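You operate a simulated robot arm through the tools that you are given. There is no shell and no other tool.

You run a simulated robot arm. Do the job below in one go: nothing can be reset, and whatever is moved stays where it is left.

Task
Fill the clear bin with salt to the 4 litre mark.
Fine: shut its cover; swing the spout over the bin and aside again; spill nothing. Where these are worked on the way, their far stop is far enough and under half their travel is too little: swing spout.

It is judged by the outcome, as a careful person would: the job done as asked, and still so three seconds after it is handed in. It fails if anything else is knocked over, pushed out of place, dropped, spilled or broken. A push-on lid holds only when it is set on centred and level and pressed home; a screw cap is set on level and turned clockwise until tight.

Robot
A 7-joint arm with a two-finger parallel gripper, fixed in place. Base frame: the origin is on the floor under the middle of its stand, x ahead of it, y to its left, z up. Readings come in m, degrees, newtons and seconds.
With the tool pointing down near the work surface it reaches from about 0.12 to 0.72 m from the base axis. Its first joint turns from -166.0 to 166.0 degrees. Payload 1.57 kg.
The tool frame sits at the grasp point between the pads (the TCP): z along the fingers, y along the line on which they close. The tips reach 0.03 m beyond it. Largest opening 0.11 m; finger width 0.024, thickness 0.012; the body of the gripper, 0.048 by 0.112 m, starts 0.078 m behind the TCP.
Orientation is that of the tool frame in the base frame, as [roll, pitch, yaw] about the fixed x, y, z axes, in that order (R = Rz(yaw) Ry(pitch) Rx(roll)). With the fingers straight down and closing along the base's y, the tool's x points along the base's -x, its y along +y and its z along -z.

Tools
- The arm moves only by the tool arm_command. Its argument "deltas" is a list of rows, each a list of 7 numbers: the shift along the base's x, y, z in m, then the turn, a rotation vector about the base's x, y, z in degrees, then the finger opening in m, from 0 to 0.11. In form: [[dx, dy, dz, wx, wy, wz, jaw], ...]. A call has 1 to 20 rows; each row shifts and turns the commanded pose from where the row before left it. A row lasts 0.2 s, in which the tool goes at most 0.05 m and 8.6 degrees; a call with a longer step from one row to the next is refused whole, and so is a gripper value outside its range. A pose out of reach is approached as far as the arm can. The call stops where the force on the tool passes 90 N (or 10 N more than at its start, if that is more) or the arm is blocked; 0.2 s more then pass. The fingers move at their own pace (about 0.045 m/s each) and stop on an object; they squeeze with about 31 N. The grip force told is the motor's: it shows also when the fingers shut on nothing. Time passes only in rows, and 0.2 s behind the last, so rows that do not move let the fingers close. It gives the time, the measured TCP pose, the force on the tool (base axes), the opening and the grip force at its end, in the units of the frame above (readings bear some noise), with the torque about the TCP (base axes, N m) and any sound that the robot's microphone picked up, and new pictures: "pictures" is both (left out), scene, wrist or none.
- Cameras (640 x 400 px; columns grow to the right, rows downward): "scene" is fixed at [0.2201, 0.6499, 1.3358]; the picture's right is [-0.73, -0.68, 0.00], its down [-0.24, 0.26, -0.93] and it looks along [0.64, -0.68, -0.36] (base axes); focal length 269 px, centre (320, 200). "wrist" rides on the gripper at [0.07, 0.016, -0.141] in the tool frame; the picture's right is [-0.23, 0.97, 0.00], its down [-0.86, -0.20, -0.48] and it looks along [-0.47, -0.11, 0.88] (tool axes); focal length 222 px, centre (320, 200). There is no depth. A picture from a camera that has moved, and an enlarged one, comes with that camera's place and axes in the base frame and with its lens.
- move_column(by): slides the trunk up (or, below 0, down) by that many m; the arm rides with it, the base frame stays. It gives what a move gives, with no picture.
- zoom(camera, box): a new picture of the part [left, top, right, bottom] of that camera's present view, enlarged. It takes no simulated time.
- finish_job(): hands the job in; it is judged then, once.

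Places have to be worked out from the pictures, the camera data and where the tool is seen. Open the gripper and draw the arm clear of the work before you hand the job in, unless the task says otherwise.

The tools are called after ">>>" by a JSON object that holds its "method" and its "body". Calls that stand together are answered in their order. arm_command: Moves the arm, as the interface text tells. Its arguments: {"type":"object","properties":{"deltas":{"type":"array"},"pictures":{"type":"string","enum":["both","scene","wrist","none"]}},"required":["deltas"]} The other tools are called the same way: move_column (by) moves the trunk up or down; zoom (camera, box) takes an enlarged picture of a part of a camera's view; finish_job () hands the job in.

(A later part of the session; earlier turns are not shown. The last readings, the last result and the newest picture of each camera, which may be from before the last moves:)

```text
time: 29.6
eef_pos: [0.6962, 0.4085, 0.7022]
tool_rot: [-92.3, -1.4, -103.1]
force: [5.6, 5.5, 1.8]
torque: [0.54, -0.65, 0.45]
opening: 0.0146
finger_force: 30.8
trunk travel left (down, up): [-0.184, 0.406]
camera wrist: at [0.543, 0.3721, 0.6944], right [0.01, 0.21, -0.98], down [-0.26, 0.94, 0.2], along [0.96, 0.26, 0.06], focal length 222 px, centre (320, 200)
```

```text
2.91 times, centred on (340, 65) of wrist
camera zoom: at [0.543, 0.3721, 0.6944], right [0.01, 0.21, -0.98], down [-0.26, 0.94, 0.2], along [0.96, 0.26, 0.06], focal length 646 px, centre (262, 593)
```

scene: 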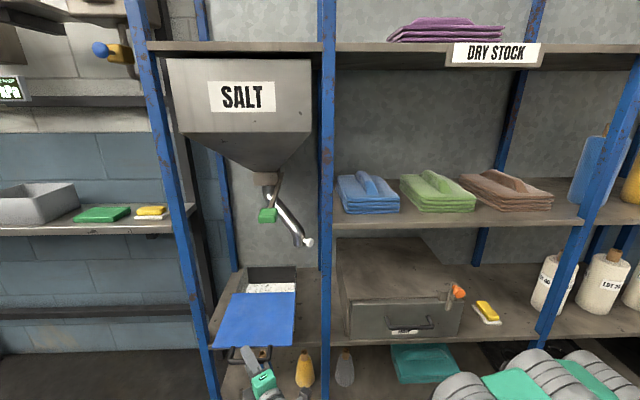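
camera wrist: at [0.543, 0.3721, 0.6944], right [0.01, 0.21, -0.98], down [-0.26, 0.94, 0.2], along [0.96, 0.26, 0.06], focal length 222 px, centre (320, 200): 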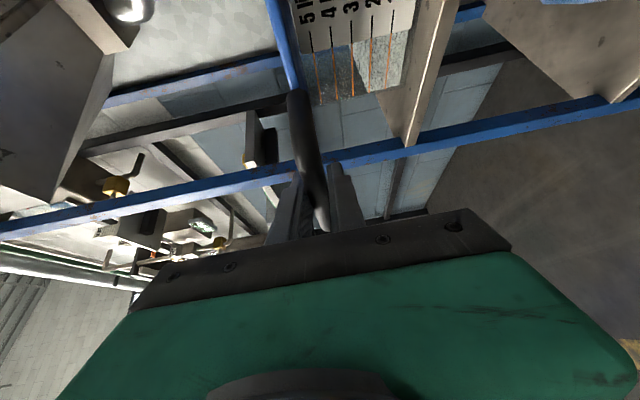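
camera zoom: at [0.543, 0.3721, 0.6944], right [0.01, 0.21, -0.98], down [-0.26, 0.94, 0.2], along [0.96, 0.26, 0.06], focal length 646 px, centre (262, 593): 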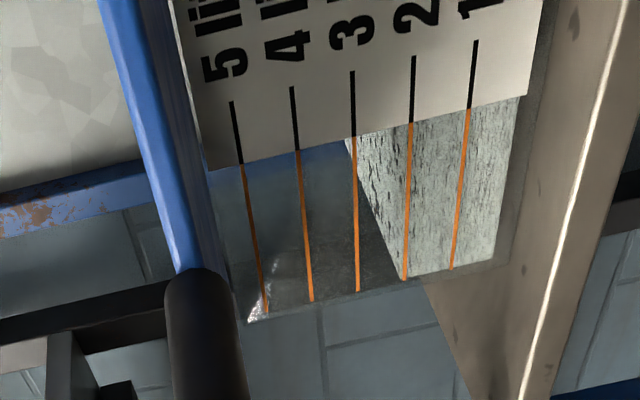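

The opening is already about 0.17 m deep; I'll pull a bit further in small steps to reach the end stop or full opening.

>>> {"method": "arm_command", "body": {"deltas": [[0.001, 0.001, 0, 0, 0, 0, 0.0], [-0.0071, 0.007, 0, 0, 0, 0, 0.0], [-0.0071, 0.007, 0, 0, 0, 0, 0.0], [-0.0071, 0.007, 0, 0, 0, 0, 0.0]], "pictures": "none"}}

>>> {"method": "zoom", "body": {"camera": "scene", "box": [200, 225, 320, 360]}}

```text
time: 30.6
eef_pos: [0.679, 0.4259, 0.7033]
tool_rot: [-92.4, -1.3, -103.5]
force: [21.8, -21.4, -7.6]
torque: [0.61, -0.89, -0.1]
opening: 0.015
finger_force: 31.3
trunk travel left (down, up): [-0.184, 0.406]
```

```text
2.96 times, centred on (260, 292) of scene
camera zoom: at [0.2201, 0.6499, 1.3358], right [-0.73, -0.68, 0.0], down [-0.24, 0.26, -0.93], along [0.64, -0.68, -0.36], focal length 797 px, centre (498, -74)
```

zoom: 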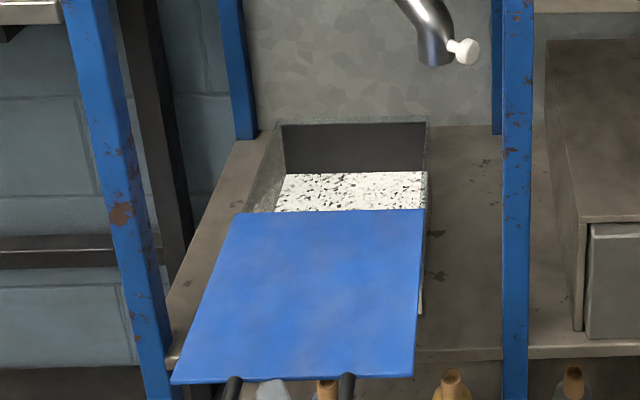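

A 30 N resistance along the slide shows the cover is at its end stop (about 0.207 m travel). I'll relax the pull, open the jaws and back away along the tool axis.

>>> {"method": "arm_command", "body": {"deltas": [[0.006, -0.006, -0.001, 0, 0, 0, 0.0], [0, 0, 0, 0, 0, 0, 0.06], [0, 0, 0, 0, 0, 0, 0.06], [0, 0, 0, 0, 0, 0, 0.06], [0, 0, 0, 0, 0, 0, 0.06], [-0.03, 0.007, 0, 0, 0, 0, 0.06], [-0.03, 0.007, 0, 0, 0, 0, 0.06], [-0.03, 0.007, 0, 0, 0, 0, 0.06]], "pictures": "both"}}

```text
time: 32.4
eef_pos: [0.5931, 0.4447, 0.7045]
tool_rot: [-92.1, -1.3, -103.1]
force: [0.8, 0.2, -0.3]
torque: [0.03, 0.03, 0.0]
opening: 0.06
finger_force: 0.0
trunk travel left (down, up): [-0.184, 0.406]
camera wrist: at [0.4397, 0.409, 0.6951], right [0.01, 0.21, -0.98], down [-0.26, 0.94, 0.2], along [0.96, 0.26, 0.06], focal length 222 px, centre (320, 200)
```

scene: 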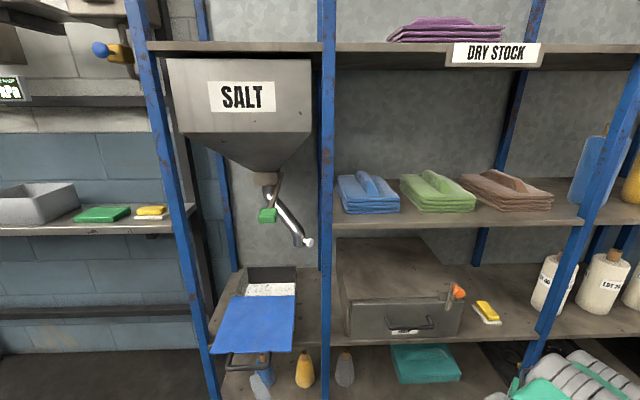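
wrist: 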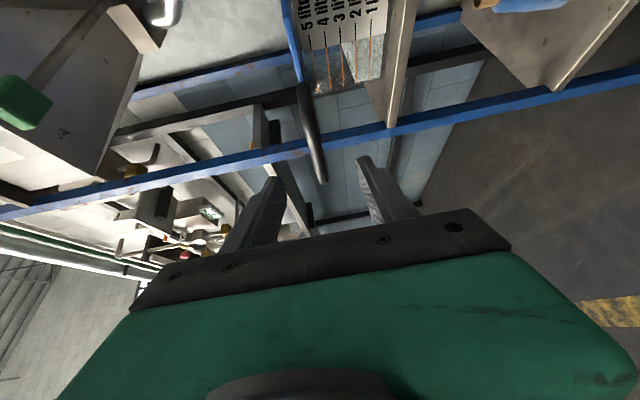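

The cover is released and resting open. I'll zoom in on the spout in the current wrist view to refine the knob and outlet location.

>>> {"method": "zoom", "body": {"camera": "wrist", "box": [60, 0, 260, 125]}}

```text
3.20 times, centred on (160, 62) of wrist
camera zoom: at [0.4397, 0.409, 0.6951], right [0.01, 0.21, -0.98], down [-0.26, 0.94, 0.2], along [0.96, 0.26, 0.06], focal length 711 px, centre (832, 640)
```

zoom: 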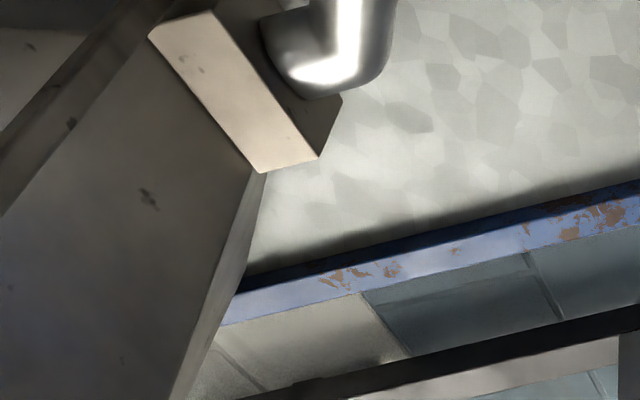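

I have the rough valve geometry. Next I'll raise the trunk 0.15 m to get above the open cover, then roll the gripper back (camera on top) and turn toward the rack so I can see the knob up close.

>>> {"method": "move_column", "body": {"by": 0.15}}

>>> {"method": "arm_command", "body": {"deltas": [[0, -0.01, 0, -8.2, 1.9, 0, 0.06], [0, -0.01, 0, -8.2, 1.9, 0, 0.06], [0, -0.01, 0, -8.2, 1.9, 0, 0.06], [0, -0.01, 0, -8.2, 1.9, 0, 0.06], [0, -0.01, 0, -8.2, 1.9, 0, 0.06], [0, -0.01, 0, -8.2, 1.9, 0, 0.06], [0, -0.01, 0, -8.2, 1.9, 0, 0.06], [0, -0.01, 0, -8.2, 1.9, 0, 0.06], [0, -0.01, 0, -8.2, 1.9, 0, 0.06], [0, -0.01, 0, -8.2, 1.9, 0, 0.06], [0, -0.01, 0, -5, 1.2, 0, 0.06]], "pictures": "both"}}

```text
time: 34.2
eef_pos: [0.594, 0.4448, 0.855]
tool_rot: [-92.3, -1.3, -103.1]
force: [0.0, 0.1, 0.1]
torque: [0.01, -0.02, 0.0]
opening: 0.0599
finger_force: 0.1
trunk travel left (down, up): [-0.334, 0.256]
```

```text
time: 36.6
eef_pos: [0.5954, 0.3349, 0.8519]
tool_rot: [89.1, -89.2, 75.7]
force: [0.0, 1.1, 0.1]
torque: [0.02, -0.02, -0.03]
opening: 0.06
finger_force: 0.1
trunk travel left (down, up): [-0.334, 0.256]
camera wrist: at [0.455, 0.3568, 0.9232], right [-0.26, -0.94, -0.21], down [-0.41, 0.31, -0.86], along [0.87, -0.13, -0.47], focal length 222 px, centre (320, 200)
```

scene: 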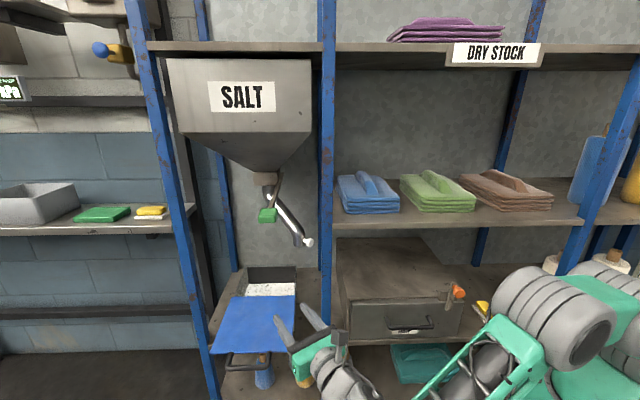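
wrist: 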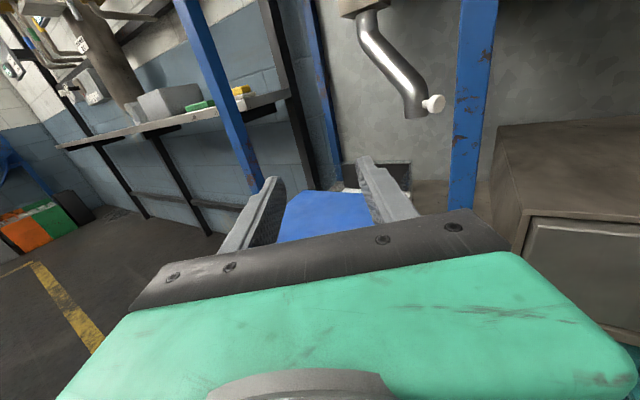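

This is a good view of the spout. Using the height difference between the two cameras, the knob comes out near (0.841, 0.048, 0.837) and the outlet near (0.871, 0.065, 0.819). I'll zoom in to locate the pivot axis too.

>>> {"method": "zoom", "body": {"camera": "wrist", "box": [300, 0, 500, 125]}}

>>> {"method": "zoom", "body": {"camera": "wrist", "box": [240, 120, 540, 260]}}

```text
3.20 times, centred on (400, 62) of wrist
camera zoom: at [0.455, 0.3568, 0.9232], right [-0.26, -0.94, -0.21], down [-0.41, 0.31, -0.86], along [0.87, -0.13, -0.47], focal length 711 px, centre (64, 640)
```

zoom: 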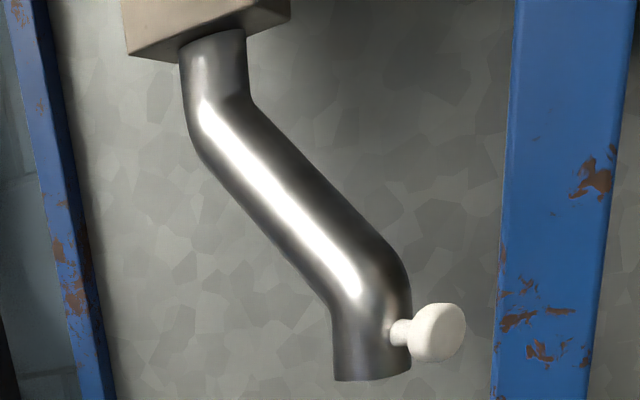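

```text
2.13 times, centred on (390, 190) of wrist
camera zoom: at [0.455, 0.3568, 0.9232], right [-0.26, -0.94, -0.21], down [-0.41, 0.31, -0.86], along [0.87, -0.13, -0.47], focal length 474 px, centre (171, 221)
```

zoom: 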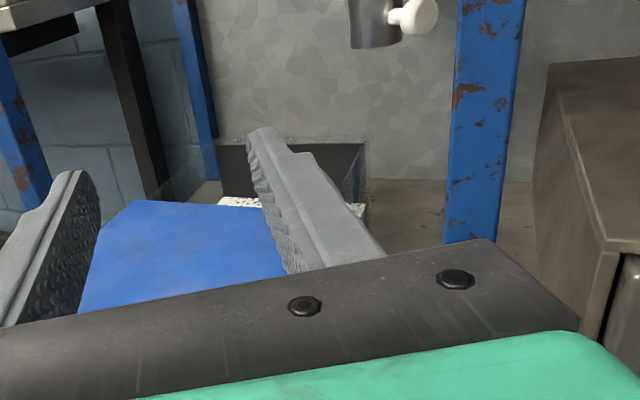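

The geometry is now consistent: pivot at about (1.01, 0.085), outlet radius about 0.125 m, and the spout pointing about 57° right of "front". I'll take a posture facing the rack (azimuth about -50°, pitched 25° down, jaws fully open) in front of the bay, so the fingers can straddle outlet and knob.

>>> {"method": "arm_command", "body": {"deltas": [[0.0066, -0.0032, 0, 0, 0, -7.3, 0.11], [0.0066, -0.0032, 0, 0, 0, -7.3, 0.11], [0.0066, -0.0032, 0, 0, 0, -7.3, 0.11], [0.0066, -0.0032, 0, 0, 0, -7.3, 0.11], [0.0066, -0.0032, 0, 0, 0, -7.3, 0.11], [0.0066, -0.0032, 0, 6.36, 5.34, 0, 0.11], [0.0066, -0.0032, 0, 6.36, 5.34, 0, 0.11], [0.0066, -0.0032, 0, 6.36, 5.34, 0, 0.11]], "pictures": "both"}}

```text
time: 38.4
eef_pos: [0.6621, 0.3251, 0.8476]
tool_rot: [-156.5, -65.2, -48.4]
force: [-0.4, -0.7, -0.5]
torque: [-0.02, 0.0, -0.05]
opening: 0.1098
finger_force: 0.0
out of reach, approached as far as the arm can: row 1, 2, 3, 4, 5
trunk travel left (down, up): [-0.334, 0.256]
camera wrist: at [0.5544, 0.3397, 0.9635], right [-0.5, -0.78, -0.37], down [-0.56, 0.62, -0.56], along [0.66, -0.07, -0.74], focal length 222 px, centre (320, 200)
```

scene: 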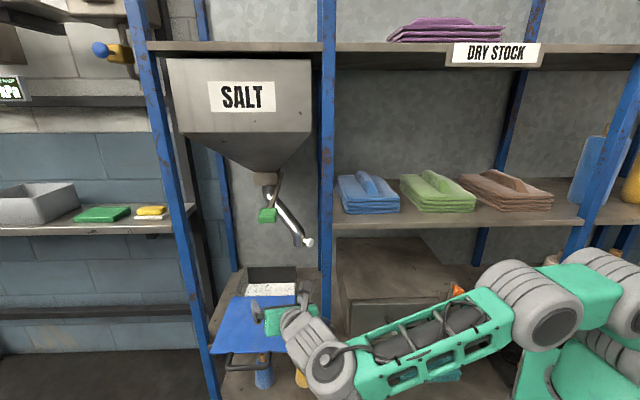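
wrist: 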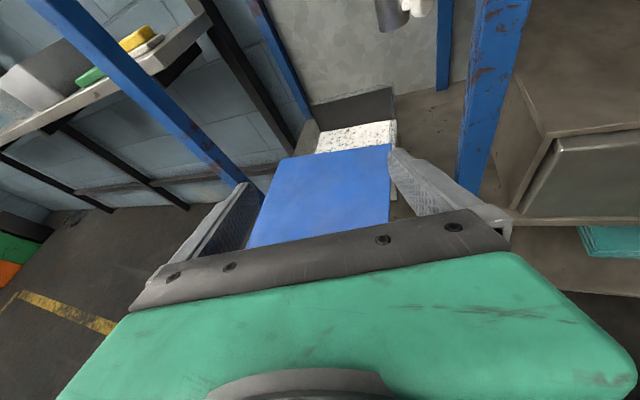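

The yaw stopped at about azimuth -23°, a joint limit in this posture. I'll retreat from the rack a little and raise the trunk so the forearm slopes down to the wrist, which should free more yaw.

>>> {"method": "arm_command", "body": {"deltas": [[-0.03, 0.02, 0, 0, 0, 0, 0.11], [-0.03, 0.02, 0, 0, 0, 0, 0.11], [-0.03, 0.02, 0, 0, 0, 0, 0.11]], "pictures": "none"}}

>>> {"method": "move_column", "body": {"by": 0.15}}

>>> {"method": "arm_command", "body": {"deltas": [[0, 0, -0.03, 0, 0, 0, 0.11], [0, 0, -0.03, 0, 0, 0, 0.11], [0, 0, -0.03, 0, 0, 0, 0.11], [0, 0, -0.03, 0, 0, 0, 0.11], [0, 0, -0.03, 0, 0, 0, 0.11], [0, 0, 0, 0, 0, -7, 0.11], [0, 0, 0, 0, 0, -7, 0.11], [0, 0, 0, 0, 0, -7, 0.11]], "pictures": "scene"}}

```text
time: 39.2
eef_pos: [0.5718, 0.382, 0.8498]
tool_rot: [-156.4, -65.2, -48.5]
force: [0.6, -0.1, -0.3]
torque: [-0.03, 0.02, 0.02]
opening: 0.11
finger_force: 0.1
trunk travel left (down, up): [-0.334, 0.256]
```

```text
time: 40.9
eef_pos: [0.572, 0.3817, 1.0007]
tool_rot: [-156.4, -65.2, -48.5]
force: [-0.1, 0.6, 0.0]
torque: [-0.01, 0.01, 0.03]
opening: 0.1101
finger_force: 0.0
trunk travel left (down, up): [-0.484, 0.106]
```

```text
time: 42.7
eef_pos: [0.5349, 0.2954, 0.841]
tool_rot: [-156.4, -65.2, -69.6]
force: [0.1, 0.2, -0.6]
torque: [0.02, 0.0, 0.03]
opening: 0.1097
finger_force: 0.0
out of reach, approached as far as the arm can: row 7, 8
trunk travel left (down, up): [-0.484, 0.106]
```

scene: 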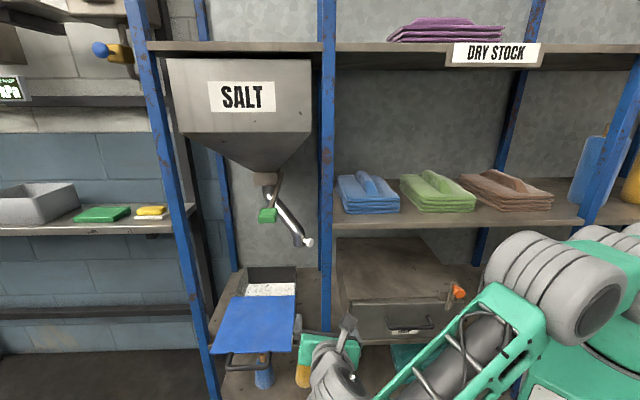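

The yaw is now about -44°; the limit turns out to be arm reach rather than a wrist stop. I'll test how far it can go toward the bay in this orientation, approaching the standoff point in front of the opening.

>>> {"method": "arm_command", "body": {"deltas": [[0.03, -0.02, 0, 0, 0, 0, 0.11], [0.03, -0.02, 0, 0, 0, 0, 0.11], [0.03, -0.015, 0, 0, 0, 0, 0.11], [0.03, -0.005, 0, 0, 0, 0, 0.11]], "pictures": "both"}}

```text
time: 43.7
eef_pos: [0.6565, 0.2385, 0.8364]
tool_rot: [-156.5, -65.2, -69.4]
force: [0.5, -0.2, 0.0]
torque: [0.01, 0.01, -0.03]
opening: 0.1098
finger_force: 0.1
trunk travel left (down, up): [-0.484, 0.106]
camera wrist: at [0.5612, 0.2893, 0.9515], right [-0.74, -0.56, -0.37], down [-0.3, 0.77, -0.56], along [0.6, -0.31, -0.74], focal length 222 px, centre (320, 200)
```

scene: 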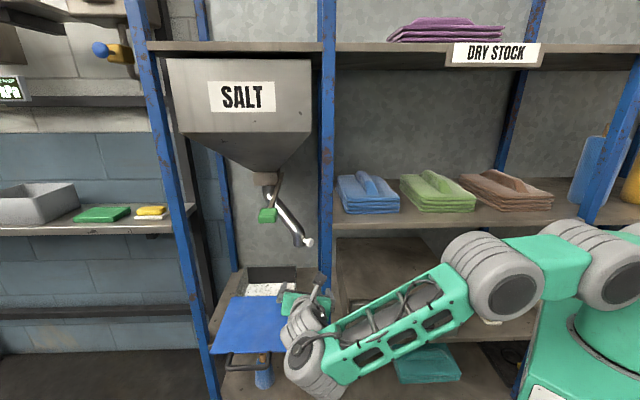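
wrist: 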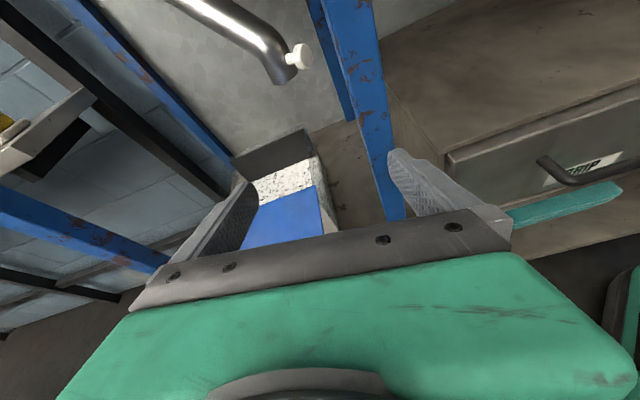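

The arm reached this standoff without trouble. I'll zoom in to check the post edge against the right finger's path, and the knob location from this closer viewpoint.

>>> {"method": "zoom", "body": {"camera": "wrist", "box": [220, 0, 460, 150]}}

>>> {"method": "zoom", "body": {"camera": "wrist", "box": [200, 100, 520, 280]}}

>>> {"method": "zoom", "body": {"camera": "scene", "box": [240, 210, 360, 320]}}

```text
2.67 times, centred on (340, 75) of wrist
camera zoom: at [0.5612, 0.2893, 0.9515], right [-0.74, -0.56, -0.37], down [-0.3, 0.77, -0.56], along [0.6, -0.31, -0.74], focal length 592 px, centre (267, 533)
```

zoom: 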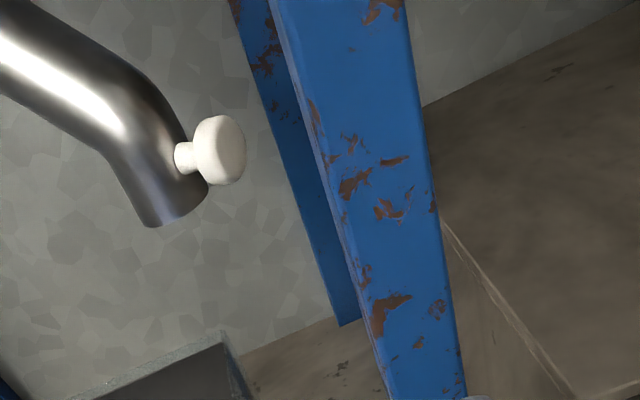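

```text
2.00 times, centred on (360, 190) of wrist
camera zoom: at [0.5612, 0.2893, 0.9515], right [-0.74, -0.56, -0.37], down [-0.3, 0.77, -0.56], along [0.6, -0.31, -0.74], focal length 444 px, centre (240, 220)
```

zoom: 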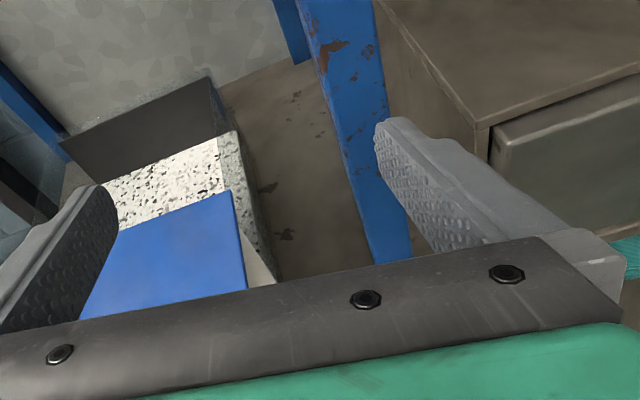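

```text
3.64 times, centred on (300, 265) of scene
camera zoom: at [0.2201, 0.6499, 1.3358], right [-0.73, -0.68, 0.0], down [-0.24, 0.26, -0.93], along [0.64, -0.68, -0.36], focal length 978 px, centre (393, -36)
```

zoom: 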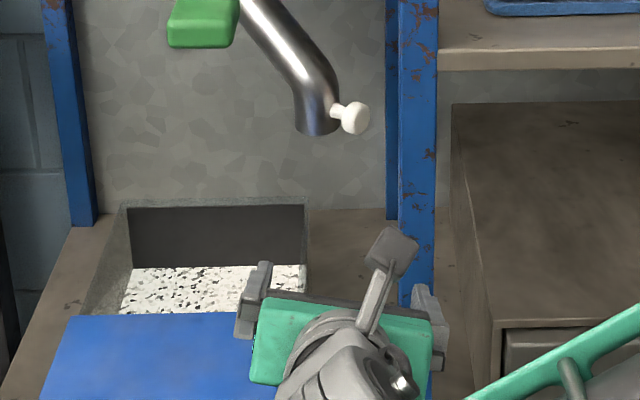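

The post's left edge is at u ≈ 0.58 and the knob at about (0.838, 0.046, 0.838), so there's a narrow but workable lane to its right. I'll shift left about 4 cm along the rack, yaw 6° further right, raise 2 cm, and set the jaw to 100 mm before entering.

>>> {"method": "arm_command", "body": {"deltas": [[0.013, 0.0145, 0.011, 0, 0, -3, 0.1], [0.013, 0.0145, 0.011, 0, 0, -3, 0.1], [0, 0, 0, 0, 0, 0, 0.1]], "pictures": "wrist"}}

```text
time: 44.5
eef_pos: [0.655, 0.2327, 0.8564]
tool_rot: [-156.4, -65.3, -73.9]
force: [-0.4, 0.0, -1.0]
torque: [-0.05, -0.02, -0.04]
opening: 0.1
finger_force: 0.1
out of reach, approached as far as the arm can: row 1, 2
trunk travel left (down, up): [-0.484, 0.106]
camera wrist: at [0.5628, 0.2917, 0.9718], right [-0.79, -0.5, -0.37], down [-0.24, 0.79, -0.56], along [0.57, -0.35, -0.74], focal length 222 px, centre (320, 200)
```

wrist: 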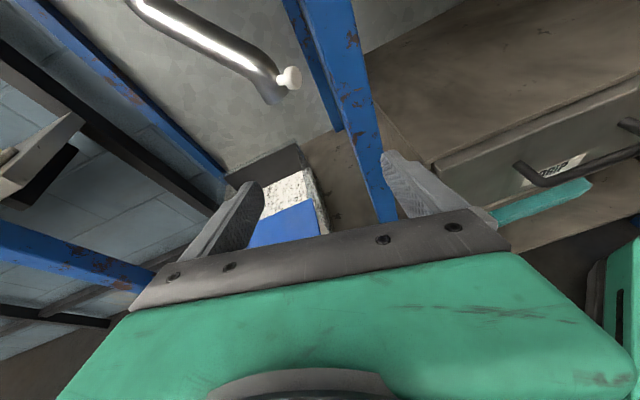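

I now recognise the limit: with the trunk high, the shoulder has to reach downward and hits its stop. So I'll retreat to clear space, lower the trunk by 0.3 m, and bring the tool back up with the arm.

>>> {"method": "arm_command", "body": {"deltas": [[-0.035, 0, 0, 0, 0, 0, 0.1], [-0.035, 0, 0, 0, 0, 0, 0.1], [-0.035, 0, 0, 0, 0, 0, 0.1], [-0.03, 0, 0, 0, 0, 0, 0.1], [0, 0, 0.04, 0, 0, 0, 0.1], [0, 0, 0.04, 0, 0, 0, 0.1], [0, 0, 0.04, 0, 0, 0, 0.1], [0, 0, 0.04, 0, 0, 0, 0.1]], "pictures": "none"}}

>>> {"method": "move_column", "body": {"by": -0.3}}

>>> {"method": "arm_command", "body": {"deltas": [[0, 0, 0.04, 0, 0, 0, 0.1], [0, 0, 0.04, 0, 0, 0, 0.1], [0, 0, 0.04, 0, 0, 0, 0.1], [0, 0, 0.02, 0, 0, 0, 0.1]], "pictures": "scene"}}

```text
time: 46.3
eef_pos: [0.5062, 0.2051, 0.957]
tool_rot: [-156.4, -65.2, -75.3]
force: [-0.1, 0.2, -0.8]
torque: [0.0, 0.0, 0.0]
opening: 0.1
finger_force: 0.1
out of reach, approached as far as the arm can: row 6, 7, 8
trunk travel left (down, up): [-0.484, 0.106]
```

```text
time: 49.3
eef_pos: [0.5057, 0.2045, 0.6579]
tool_rot: [-156.5, -65.2, -75.5]
force: [0.7, 0.8, -0.7]
torque: [-0.04, 0.02, 0.03]
opening: 0.1002
finger_force: 0.0
trunk travel left (down, up): [-0.184, 0.406]
```

```text
time: 50.3
eef_pos: [0.4858, 0.1549, 0.7242]
tool_rot: [-156.4, -65.1, -75.6]
force: [0.1, 0.2, 0.2]
torque: [-0.01, 0.0, 0.04]
opening: 0.0998
finger_force: 0.0
out of reach, approached as far as the arm can: row 1, 2, 3, 4
trunk travel left (down, up): [-0.184, 0.406]
```

scene: 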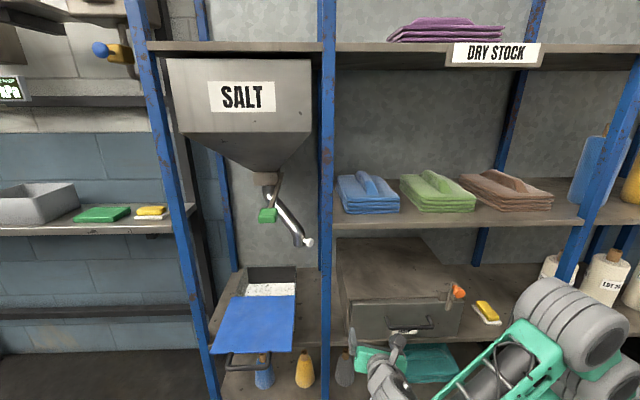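

Upward motion in this roll is blocked as well, so it's the last wrist joint at its stop. The opposite roll direction has plenty of range, so I'll roll the gripper about its own axis to put the camera underneath (about 190°), staying in the open aisle.

>>> {"method": "arm_command", "body": {"deltas": [[0, 0, 0, 5.04, -6.01, -3.27, 0.1], [0, 0, 0, 5.04, -6.01, -3.27, 0.1], [0, 0, 0, 5.04, -6.01, -3.27, 0.1], [0, 0, 0, 5.04, -6.01, -3.27, 0.1], [0, 0, 0, 5.04, -6.01, -3.27, 0.1], [0, 0, 0, 5.04, -6.01, -3.27, 0.1], [0, 0, 0, 5.04, -6.01, -3.27, 0.1], [0, 0, 0, 5.04, -6.01, -3.27, 0.1], [0, 0, 0, 5.04, -6.01, -3.27, 0.1], [0, 0, 0, 5.04, -6.01, -3.27, 0.1], [0, 0, 0, 5.04, -6.01, -3.27, 0.1], [0, 0, 0, 5.04, -6.01, -3.27, 0.1], [0, 0, 0, 5.04, -6.01, -3.27, 0.1], [0, 0, 0, 5.04, -6.01, -3.27, 0.1], [0, 0, 0, 5.04, -6.01, -3.27, 0.1], [0, 0, 0, 5.04, -6.01, -3.27, 0.1], [0, 0, 0, 5.04, -6.01, -3.27, 0.1], [0, 0, 0, 5.04, -6.01, -3.27, 0.1], [0, 0, 0, 5.04, -6.01, -3.27, 0.1], [0, 0, 0, 5.04, -6.01, -3.27, 0.1]], "pictures": "both"}}

```text
time: 54.5
eef_pos: [0.4844, 0.1515, 0.7196]
tool_rot: [178.9, 67.4, 128.6]
force: [0.2, 0.3, -0.4]
torque: [0.02, 0.01, 0.06]
opening: 0.1
finger_force: 0.1
out of reach, approached as far as the arm can: row 16
trunk travel left (down, up): [-0.184, 0.406]
camera wrist: at [0.3973, 0.2841, 0.7104], right [0.81, 0.55, 0.22], down [-0.23, -0.04, 0.97], along [0.55, -0.83, 0.09], focal length 222 px, centre (320, 200)
```

scene: 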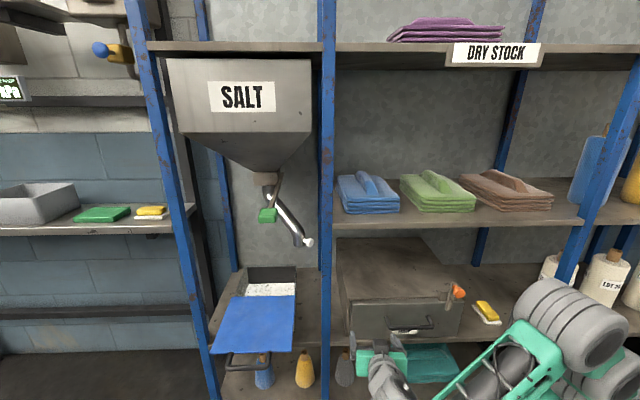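
wrist: 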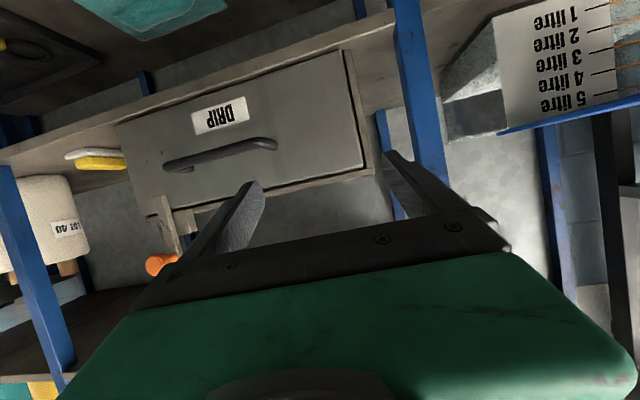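

The roll to camera-below worked and y is level. Now I'll raise the tool to knob height to verify this posture has the range.

>>> {"method": "arm_command", "body": {"deltas": [[0, 0.01, 0.035, 0, 0, 0, 0.1], [0, 0.01, 0.035, 0, 0, 0, 0.1], [0, 0.01, 0.035, 0, 0, 0, 0.1], [0, 0.01, 0.028, 0, 0, 0, 0.1], [0.02, 0.01, 0, 0, 0, 0, 0.1], [0.02, 0.01, 0, 0, 0, 0, 0.1], [0.02, 0.01, 0, 0, 0, 0, 0.1]], "pictures": "both"}}

```text
time: 56.1
eef_pos: [0.5382, 0.1524, 0.7431]
tool_rot: [179.2, 67.3, 129.1]
force: [-0.6, -0.5, 0.7]
torque: [0.02, 0.02, -0.01]
opening: 0.0999
finger_force: 0.0
out of reach, approached as far as the arm can: row 1, 2, 3, 4, 6, 7
trunk travel left (down, up): [-0.184, 0.406]
camera wrist: at [0.4512, 0.2831, 0.7333], right [0.8, 0.55, 0.21], down [-0.23, -0.04, 0.97], along [0.55, -0.83, 0.09], focal length 222 px, centre (320, 200)
```

scene: 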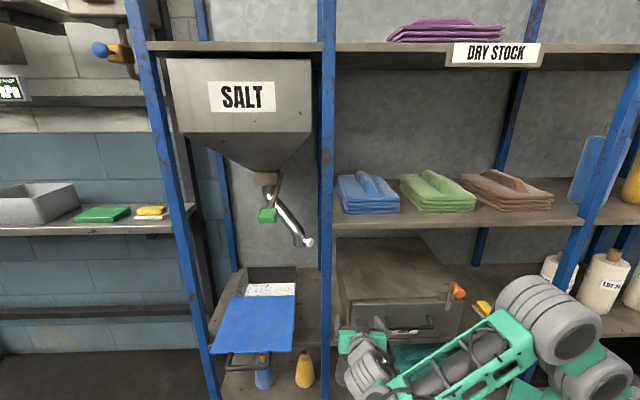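
wrist: 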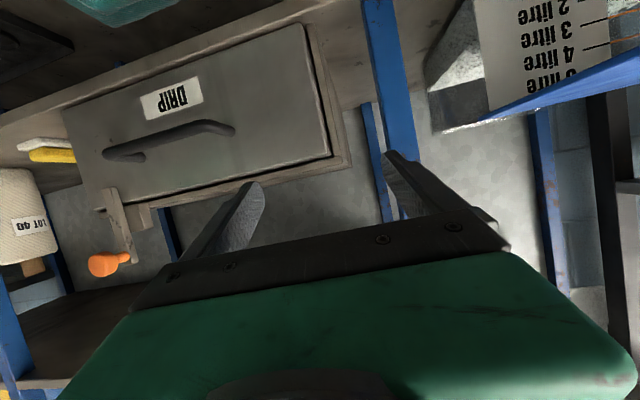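

Raising is still blocked, so it isn't the last joint alone. I'll test whether levelling the hand (pitch to 0°) here frees the vertical motion.

>>> {"method": "arm_command", "body": {"deltas": [[0, 0, 0, -5.83, -4.72, 0, 0.1], [0, 0, 0, -5.83, -4.72, 0, 0.1], [0, 0, 0, -5.83, -4.72, 0, 0.1], [0, 0, 0.03, 0, 0, 0, 0.1], [0, 0, 0.03, 0, 0, 0, 0.1], [0, 0, 0.03, 0, 0, 0, 0.1]], "pictures": "none"}}

```text
time: 57.5
eef_pos: [0.5194, 0.1053, 0.7589]
tool_rot: [179.3, 71.0, 129.2]
force: [-0.4, 0.1, 1.0]
torque: [-0.02, 0.03, -0.01]
opening: 0.1
finger_force: 0.2
out of reach, approached as far as the arm can: row 1, 2, 3, 4, 5, 6
trunk travel left (down, up): [-0.184, 0.406]
```

Still blocked, so I'll go back toward the posture that worked well for the lid: azimuth about -13°, fingers vertical, camera right. From there I'll explore the yaw range with a lower-stress elbow.

>>> {"method": "arm_command", "body": {"deltas": [[0, 0.01, 0, 0, 0, 7.6, 0.1], [0, 0.01, 0, 0, 0, 7.6, 0.1], [0, 0.01, 0, 0, 0, 7.6, 0.1], [0, 0.01, 0, 0, 0, 7.6, 0.1], [0, 0.01, 0, 0, 0, 7.6, 0.1]], "pictures": "none"}}

>>> {"method": "arm_command", "body": {"deltas": [[0, 0, 0.02, 0, 0, 0, 0.1], [0, 0, 0.02, 0, 0, 0, 0.1], [0, 0, 0.02, 0, 0, 0, 0.1]], "pictures": "both"}}

```text
time: 58.7
eef_pos: [0.5178, 0.1551, 0.7606]
tool_rot: [179.2, 71.0, 167.1]
force: [0.1, -0.3, -0.3]
torque: [-0.03, -0.03, 0.0]
opening: 0.1
finger_force: 0.0
trunk travel left (down, up): [-0.184, 0.406]
```

```text
time: 59.5
eef_pos: [0.5174, 0.156, 0.8186]
tool_rot: [179.4, 71.1, 167.3]
force: [1.1, -0.4, 0.3]
torque: [0.02, 0.02, 0.0]
opening: 0.1003
finger_force: 0.0
trunk travel left (down, up): [-0.184, 0.406]
camera wrist: at [0.3682, 0.2056, 0.8003], right [0.28, 0.94, 0.22], down [-0.21, -0.16, 0.96], along [0.94, -0.31, 0.15], focal length 222 px, centre (320, 200)
```

scene: 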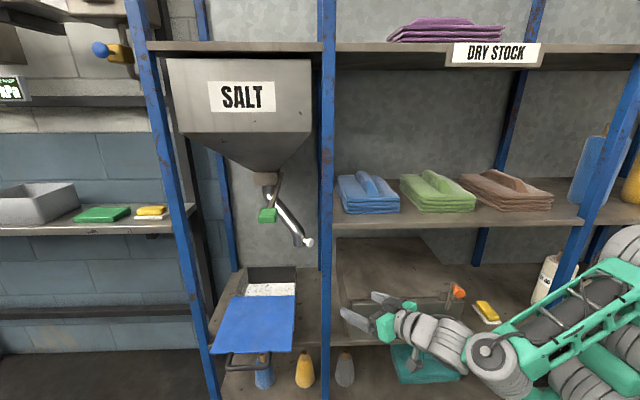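
wrist: 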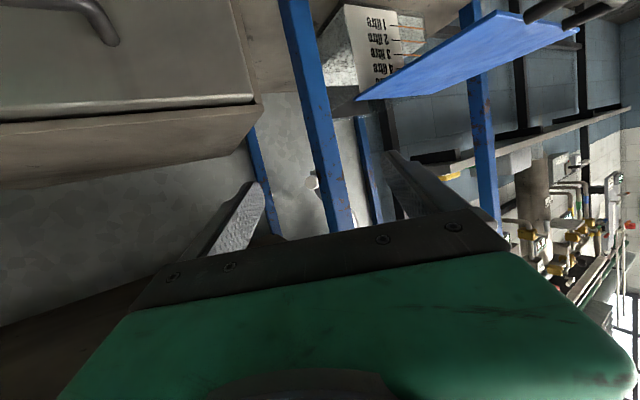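

At azimuth -13° the arm moves freely again. New plan for the spout: push it the first half from the right through the gap beside the post (above the drawer unit, below the shelf) with the left finger. Then finish from inside the bay. I'll raise the trunk so the forearm comes from above, and roll the camera to the top.

>>> {"method": "move_column", "body": {"by": 0.3}}

>>> {"method": "arm_command", "body": {"deltas": [[-0.005, 0, -0.02, -7.9, 1.8, 2.8, 0.11], [-0.005, 0, -0.02, -7.9, 1.8, 2.8, 0.11], [-0.005, 0, -0.02, -7.9, 1.8, 2.8, 0.11], [-0.005, 0, -0.02, -7.9, 1.8, 2.8, 0.11], [-0.005, 0, -0.02, -7.9, 1.8, 2.8, 0.11], [-0.005, 0, -0.02, -7.9, 1.8, 2.8, 0.11], [-0.005, 0, -0.02, -7.9, 1.8, 2.8, 0.11], [-0.005, 0, -0.02, -7.9, 1.8, 2.8, 0.11], [0, 0, -0.02, -7.9, 1.8, 2.8, 0.11], [0, 0, -0.02, -7.9, 1.8, 2.8, 0.11], [0, 0, -0.02, -7.9, 1.8, 2.8, 0.11], [0, 0, -0.02, -7.9, 1.8, 2.8, 0.11], [0, 0, -0.02, -7.9, 1.8, 2.8, 0.11], [0, 0, -0.02, -7.9, 1.8, 2.8, 0.11], [0, 0, 0, -7.9, 1.8, 2.8, 0.11], [0, 0, 0, -7.9, 1.8, 2.8, 0.11], [0, 0, 0, -7.9, 1.8, 2.8, 0.11], [0, 0, 0, -7.9, 1.8, 2.8, 0.11], [0, 0, 0, -7.9, 1.8, 2.8, 0.11], [0, 0, 0, -7.9, 1.8, 2.8, 0.11]], "pictures": "both"}}

```text
time: 62.5
eef_pos: [0.5181, 0.1562, 1.1197]
tool_rot: [179.2, 71.0, 167.1]
force: [0.5, -0.2, 1.4]
torque: [0.01, -0.01, 0.03]
opening: 0.0999
finger_force: 0.0
trunk travel left (down, up): [-0.484, 0.106]
```

```text
time: 66.7
eef_pos: [0.4778, 0.1565, 0.8385]
tool_rot: [-157.7, -69.2, -37.2]
force: [-0.8, 0.1, -1.2]
torque: [-0.02, 0.02, 0.0]
opening: 0.1098
finger_force: 0.0
trunk travel left (down, up): [-0.484, 0.106]
camera wrist: at [0.3636, 0.1571, 0.9493], right [-0.33, -0.88, -0.34], down [-0.63, 0.48, -0.61], along [0.7, 0.01, -0.71], focal length 222 px, centre (320, 200)
```

scene: 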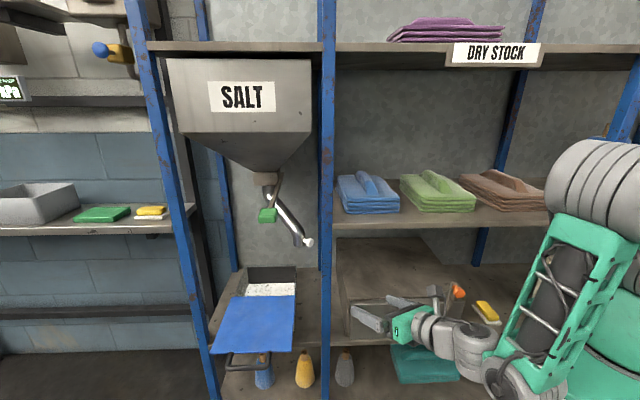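
wrist: 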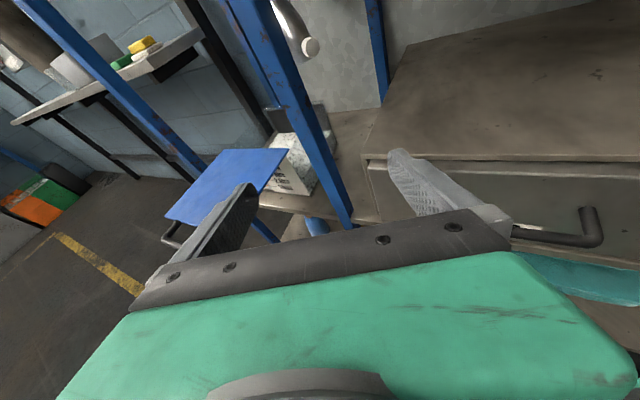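

The arm now has a clean elbow-up posture. Before using the two-step approach, I'll test whether from this posture the direct yaw to about -45° works.

>>> {"method": "arm_command", "body": {"deltas": [[0.01, 0, 0, 0, 0, -7.8, 0.11], [0.01, 0, 0, 0, 0, -7.8, 0.11], [0.01, 0, 0, 0, 0, -7.8, 0.11], [0.01, 0, 0, 0, 0, -7.8, 0.11]], "pictures": "scene"}}

```text
time: 67.7
eef_pos: [0.5173, 0.1563, 0.8391]
tool_rot: [-157.7, -69.2, -68.7]
force: [0.1, 0.5, 0.3]
torque: [0.01, 0.0, -0.03]
opening: 0.1098
finger_force: 0.0
trunk travel left (down, up): [-0.484, 0.106]
```

scene: 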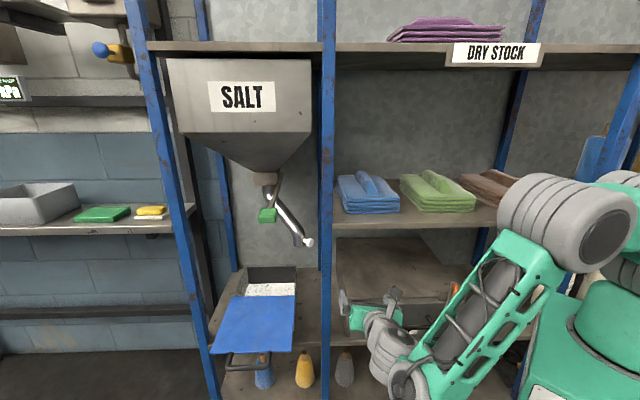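

The direct yaw works from this posture. I'll now move to the standoff in front of the bay, aligned with the lane between the post and the spout.

>>> {"method": "arm_command", "body": {"deltas": [[0.026, 0.017, 0.002, 0, 0, 0, 0.11], [0.026, 0.017, 0.002, 0, 0, 0, 0.11], [0.026, 0.017, 0.002, 0, 0, 0, 0.11], [0.026, 0.017, 0.002, 0, 0, 0, 0.11], [0.026, 0.017, 0.002, 0, 0, 0, 0.11], [0.026, 0.017, 0.002, 0, 0, 0, 0.11]], "pictures": "both"}}

```text
time: 69.1
eef_pos: [0.6581, 0.2451, 0.8508]
tool_rot: [-157.4, -69.1, -68.8]
force: [-0.7, 0.9, 0.3]
torque: [-0.02, 0.03, -0.01]
opening: 0.1099
finger_force: 0.1
out of reach, approached as far as the arm can: row 6
trunk travel left (down, up): [-0.484, 0.106]
camera wrist: at [0.5608, 0.3045, 0.9615], right [-0.74, -0.58, -0.35], down [-0.29, 0.74, -0.61], along [0.61, -0.36, -0.71], focal length 222 px, centre (320, 200)
```

scene: 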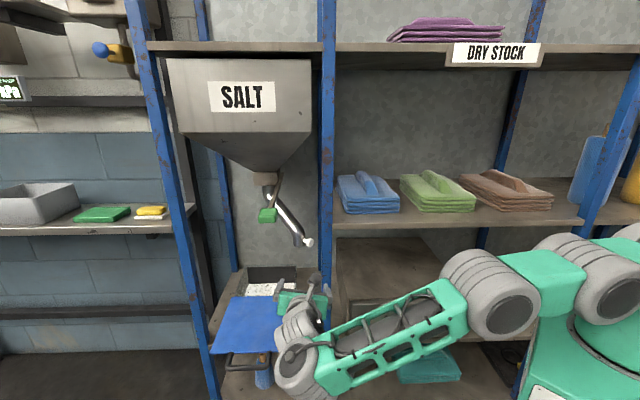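
wrist: 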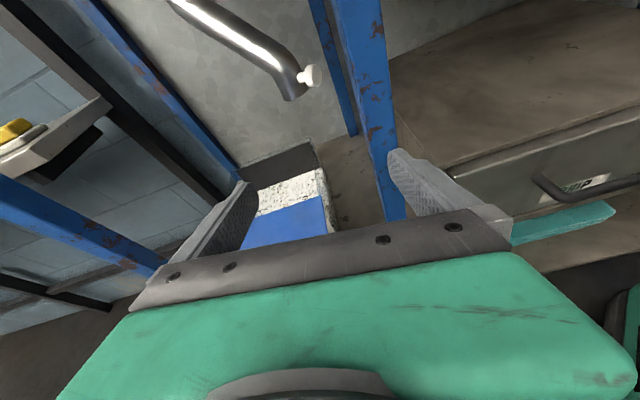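

The standoff is nearly reached. I'll try moving inward and a bit left toward the lane, stopping before the fingertips reach the post plane, and see how the arm tracks.

>>> {"method": "arm_command", "body": {"deltas": [[0.0166, -0.006, 0, 0, 0, 0, 0.11], [0.0166, -0.006, 0, 0, 0, 0, 0.11], [0.0166, -0.006, 0, 0, 0, 0, 0.11]], "pictures": "none"}}

```text
time: 69.9
eef_pos: [0.6996, 0.2185, 0.8554]
tool_rot: [-157.3, -69.1, -68.8]
force: [0.1, -0.4, -0.3]
torque: [0.01, -0.01, 0.02]
opening: 0.11
finger_force: 0.1
out of reach, approached as far as the arm can: row 2, 3
trunk travel left (down, up): [-0.484, 0.106]
```

The lateral limit eases as I go deeper, so I'll narrow the jaws to 80 mm to pass the post and then go straight in along the rack normal, stopping before the knob.

>>> {"method": "arm_command", "body": {"deltas": [[0, 0, 0, 0, 0, 0, 0.08], [0, 0, 0, 0, 0, 0, 0.08], [0.02, -0.0196, 0, 0, 0, 0, 0.08], [0.02, -0.0196, 0, 0, 0, 0, 0.08], [0.02, -0.0196, 0, 0, 0, 0, 0.08]], "pictures": "both"}}

```text
time: 71.1
eef_pos: [0.7545, 0.1562, 0.8552]
tool_rot: [-157.7, -69.1, -68.4]
force: [0.6, 1.4, 0.5]
torque: [0.01, -0.04, -0.01]
opening: 0.0801
finger_force: 0.0
out of reach, approached as far as the arm can: row 5
trunk travel left (down, up): [-0.484, 0.106]
camera wrist: at [0.6578, 0.2151, 0.9645], right [-0.74, -0.58, -0.34], down [-0.29, 0.74, -0.61], along [0.61, -0.36, -0.71], focal length 222 px, centre (320, 200)
```

scene: 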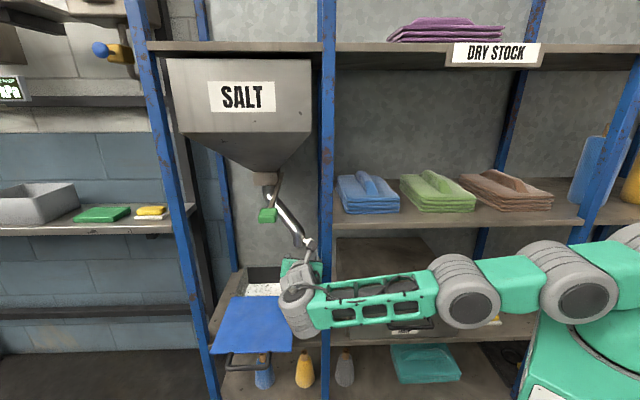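
wrist: 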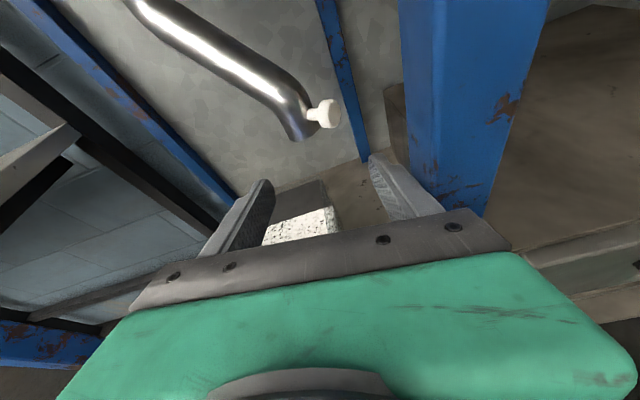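

The fingers are past the post on its left side and the knob sits between the finger lanes. I'll continue straight in about 9 cm, still at 80 mm opening, stopping just short of the pipe.

>>> {"method": "arm_command", "body": {"deltas": [[0.0212, -0.0208, 0, 0, 0, 0, 0.08], [0.0212, -0.0208, 0, 0, 0, 0, 0.08], [0.0212, -0.0208, 0, 0, 0, 0, 0.08]], "pictures": "both"}}

```text
time: 71.7
eef_pos: [0.7687, 0.1354, 0.8542]
tool_rot: [-158.3, -69.2, -67.3]
force: [-68.8, 59.5, 8.2]
torque: [-2.25, -2.25, -4.35]
opening: 0.0714
finger_force: 0.0
out of reach, approached as far as the arm can: row 1
trunk travel left (down, up): [-0.484, 0.106]
stopped in row 2: the force on the tool passed its limit at 113 N (the readings are from after the stop); the commanded pose is now the measured one
camera wrist: at [0.6712, 0.1944, 0.964], right [-0.74, -0.58, -0.34], down [-0.3, 0.73, -0.61], along [0.61, -0.35, -0.71], focal length 222 px, centre (320, 200)
```

scene: 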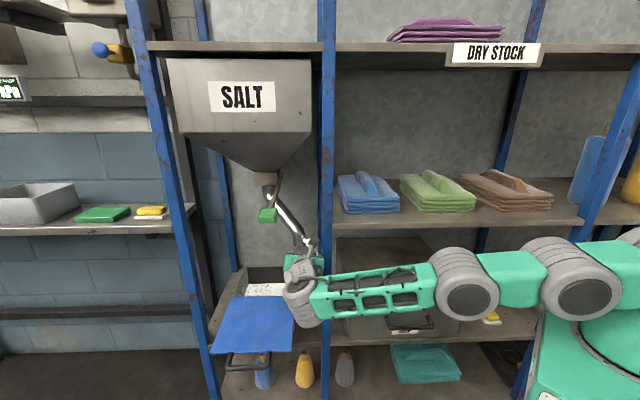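
wrist: 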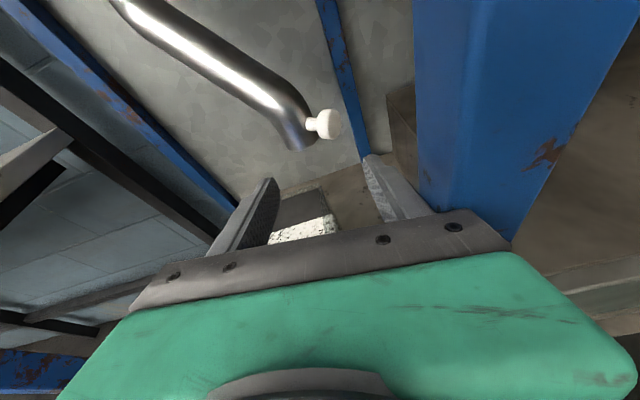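

The palm edge touched the post front. At this azimuth the arm is fully stretched, so the direct lane isn't usable. I'll back straight out along the way I came.

>>> {"method": "arm_command", "body": {"deltas": [[-0.014, 0.0138, 0, 0, 0, 0, 0.08], [-0.028, 0.0275, 0, 0, 0, 0, 0.08], [-0.028, 0.0275, 0, 0, 0, 0, 0.08], [-0.028, 0.022, 0, 0, 0, 0, 0.08], [-0.03, 0.0, 0, 0, 0, 0, 0.08], [-0.04, -0.02, 0, 0, 0, 0, 0.08]], "pictures": "both"}}

```text
time: 73.1
eef_pos: [0.6095, 0.1877, 0.8506]
tool_rot: [-159.1, -68.8, -67.4]
force: [-0.5, -0.3, 0.0]
torque: [0.0, -0.01, -0.01]
opening: 0.08
finger_force: 0.2
trunk travel left (down, up): [-0.484, 0.106]
camera wrist: at [0.5141, 0.2491, 0.9602], right [-0.75, -0.57, -0.34], down [-0.29, 0.74, -0.61], along [0.6, -0.36, -0.72], focal length 222 px, centre (320, 200)
```

scene: 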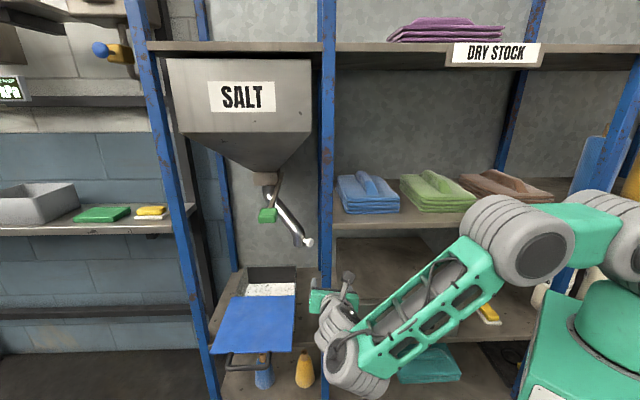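
wrist: 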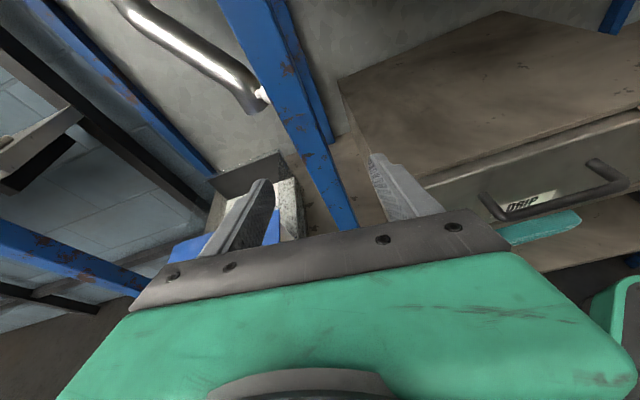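

Clear of the rack, and the spout and post look unchanged. Now I'll go for the two-step approach: turn to azimuth about 0°, pitch slightly up, and move to the gap right of the post above the drawer unit.

>>> {"method": "arm_command", "body": {"deltas": [[-0.021, -0.0275, 0, -1.3, -3.15, 5.6, 0.11], [-0.021, -0.0275, 0, -1.3, -3.15, 5.6, 0.11], [-0.021, -0.0275, 0, -1.3, -3.15, 5.6, 0.11], [-0.021, -0.0275, 0, -1.3, -3.15, 5.6, 0.11], [-0.021, -0.0275, 0, -1.3, -3.15, 5.6, 0.11], [-0.021, -0.0275, 0, -1.3, -3.15, 5.6, 0.11], [-0.021, -0.0275, 0, -1.3, -3.15, 5.6, 0.11], [-0.021, -0.0275, 0, -1.3, -3.15, 5.6, 0.11]], "pictures": "both"}}

```text
time: 74.9
eef_pos: [0.5425, -0.035, 0.9122]
tool_rot: [-49.9, -79.9, -128.9]
force: [0.4, 0.3, 0.8]
torque: [-0.01, 0.0, -0.01]
opening: 0.1101
finger_force: 0.0
out of reach, approached as far as the arm can: row 6, 7, 8
trunk travel left (down, up): [-0.484, 0.106]
camera wrist: at [0.3951, -0.0626, 0.9623], right [0.05, -0.93, -0.35], down [-0.39, 0.31, -0.87], along [0.92, 0.18, -0.35], focal length 222 px, centre (320, 200)
```

scene: 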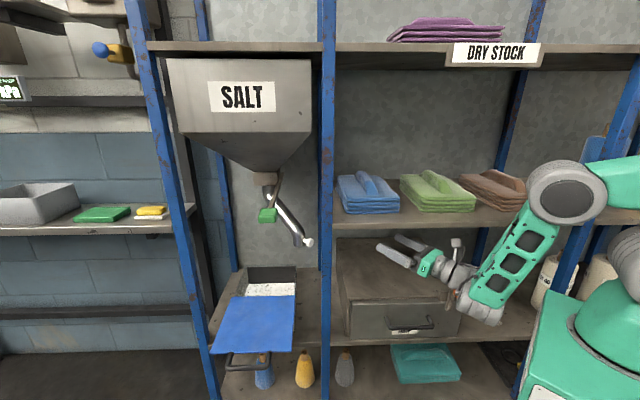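
wrist: 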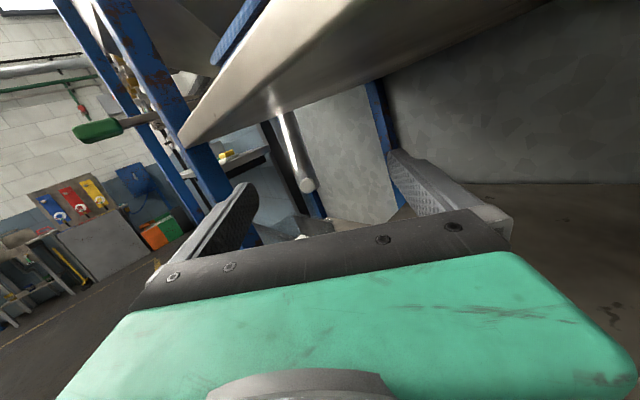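

The tool is in the gap right of the post at azimuth 0°, and the wrist view shows the spout end straight ahead. I'll tip it 8° down and lower to knob height, keeping between drawer top and shelf.

>>> {"method": "arm_command", "body": {"deltas": [[0, -0.003, -0.0195, 0, 3.7, 0, 0.11], [0, -0.003, -0.0195, 0, 3.7, 0, 0.11], [0, -0.003, -0.0195, 0, 3.7, 0, 0.11], [0, -0.003, -0.0195, 0, 3.7, 0, 0.11]], "pictures": "both"}}

>>> {"method": "zoom", "body": {"camera": "wrist", "box": [200, 80, 440, 230]}}

```text
time: 75.9
eef_pos: [0.5437, -0.0465, 0.8312]
tool_rot: [-135.5, -78.9, -44.5]
force: [-0.4, 0.2, 0.6]
torque: [-0.01, -0.01, -0.01]
opening: 0.1102
finger_force: 0.1
trunk travel left (down, up): [-0.484, 0.106]
camera wrist: at [0.4133, -0.0728, 0.9181], right [-0.04, -0.93, -0.36], down [-0.59, 0.31, -0.75], along [0.81, 0.18, -0.56], focal length 222 px, centre (320, 200)
```

scene: 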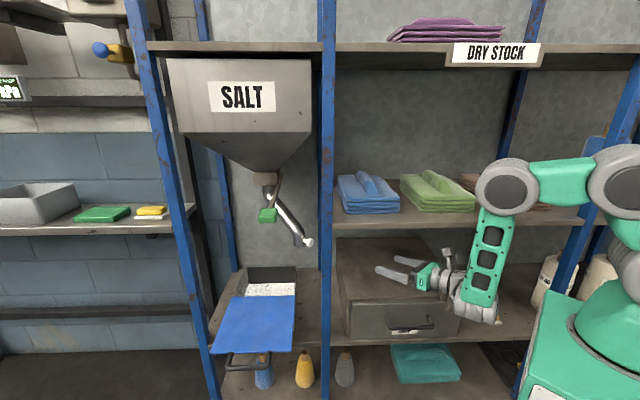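
wrist: 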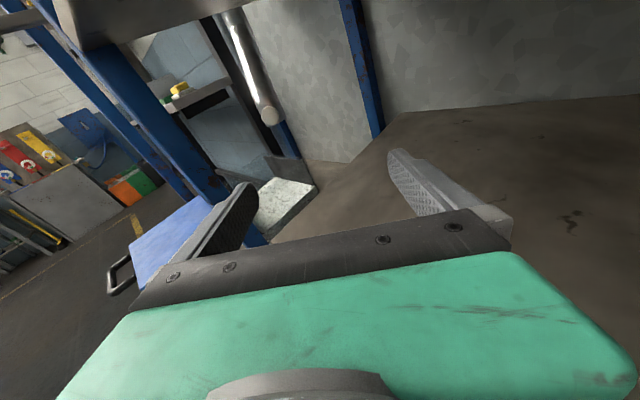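

```text
2.67 times, centred on (320, 155) of wrist
camera zoom: at [0.4133, -0.0728, 0.9181], right [-0.04, -0.93, -0.36], down [-0.59, 0.31, -0.75], along [0.81, 0.18, -0.56], focal length 592 px, centre (320, 320)
```

zoom: 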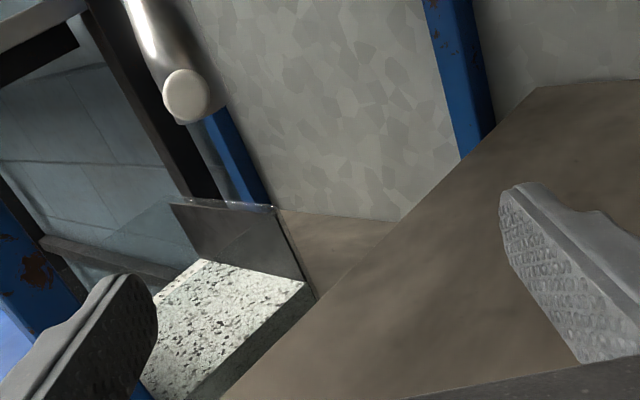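

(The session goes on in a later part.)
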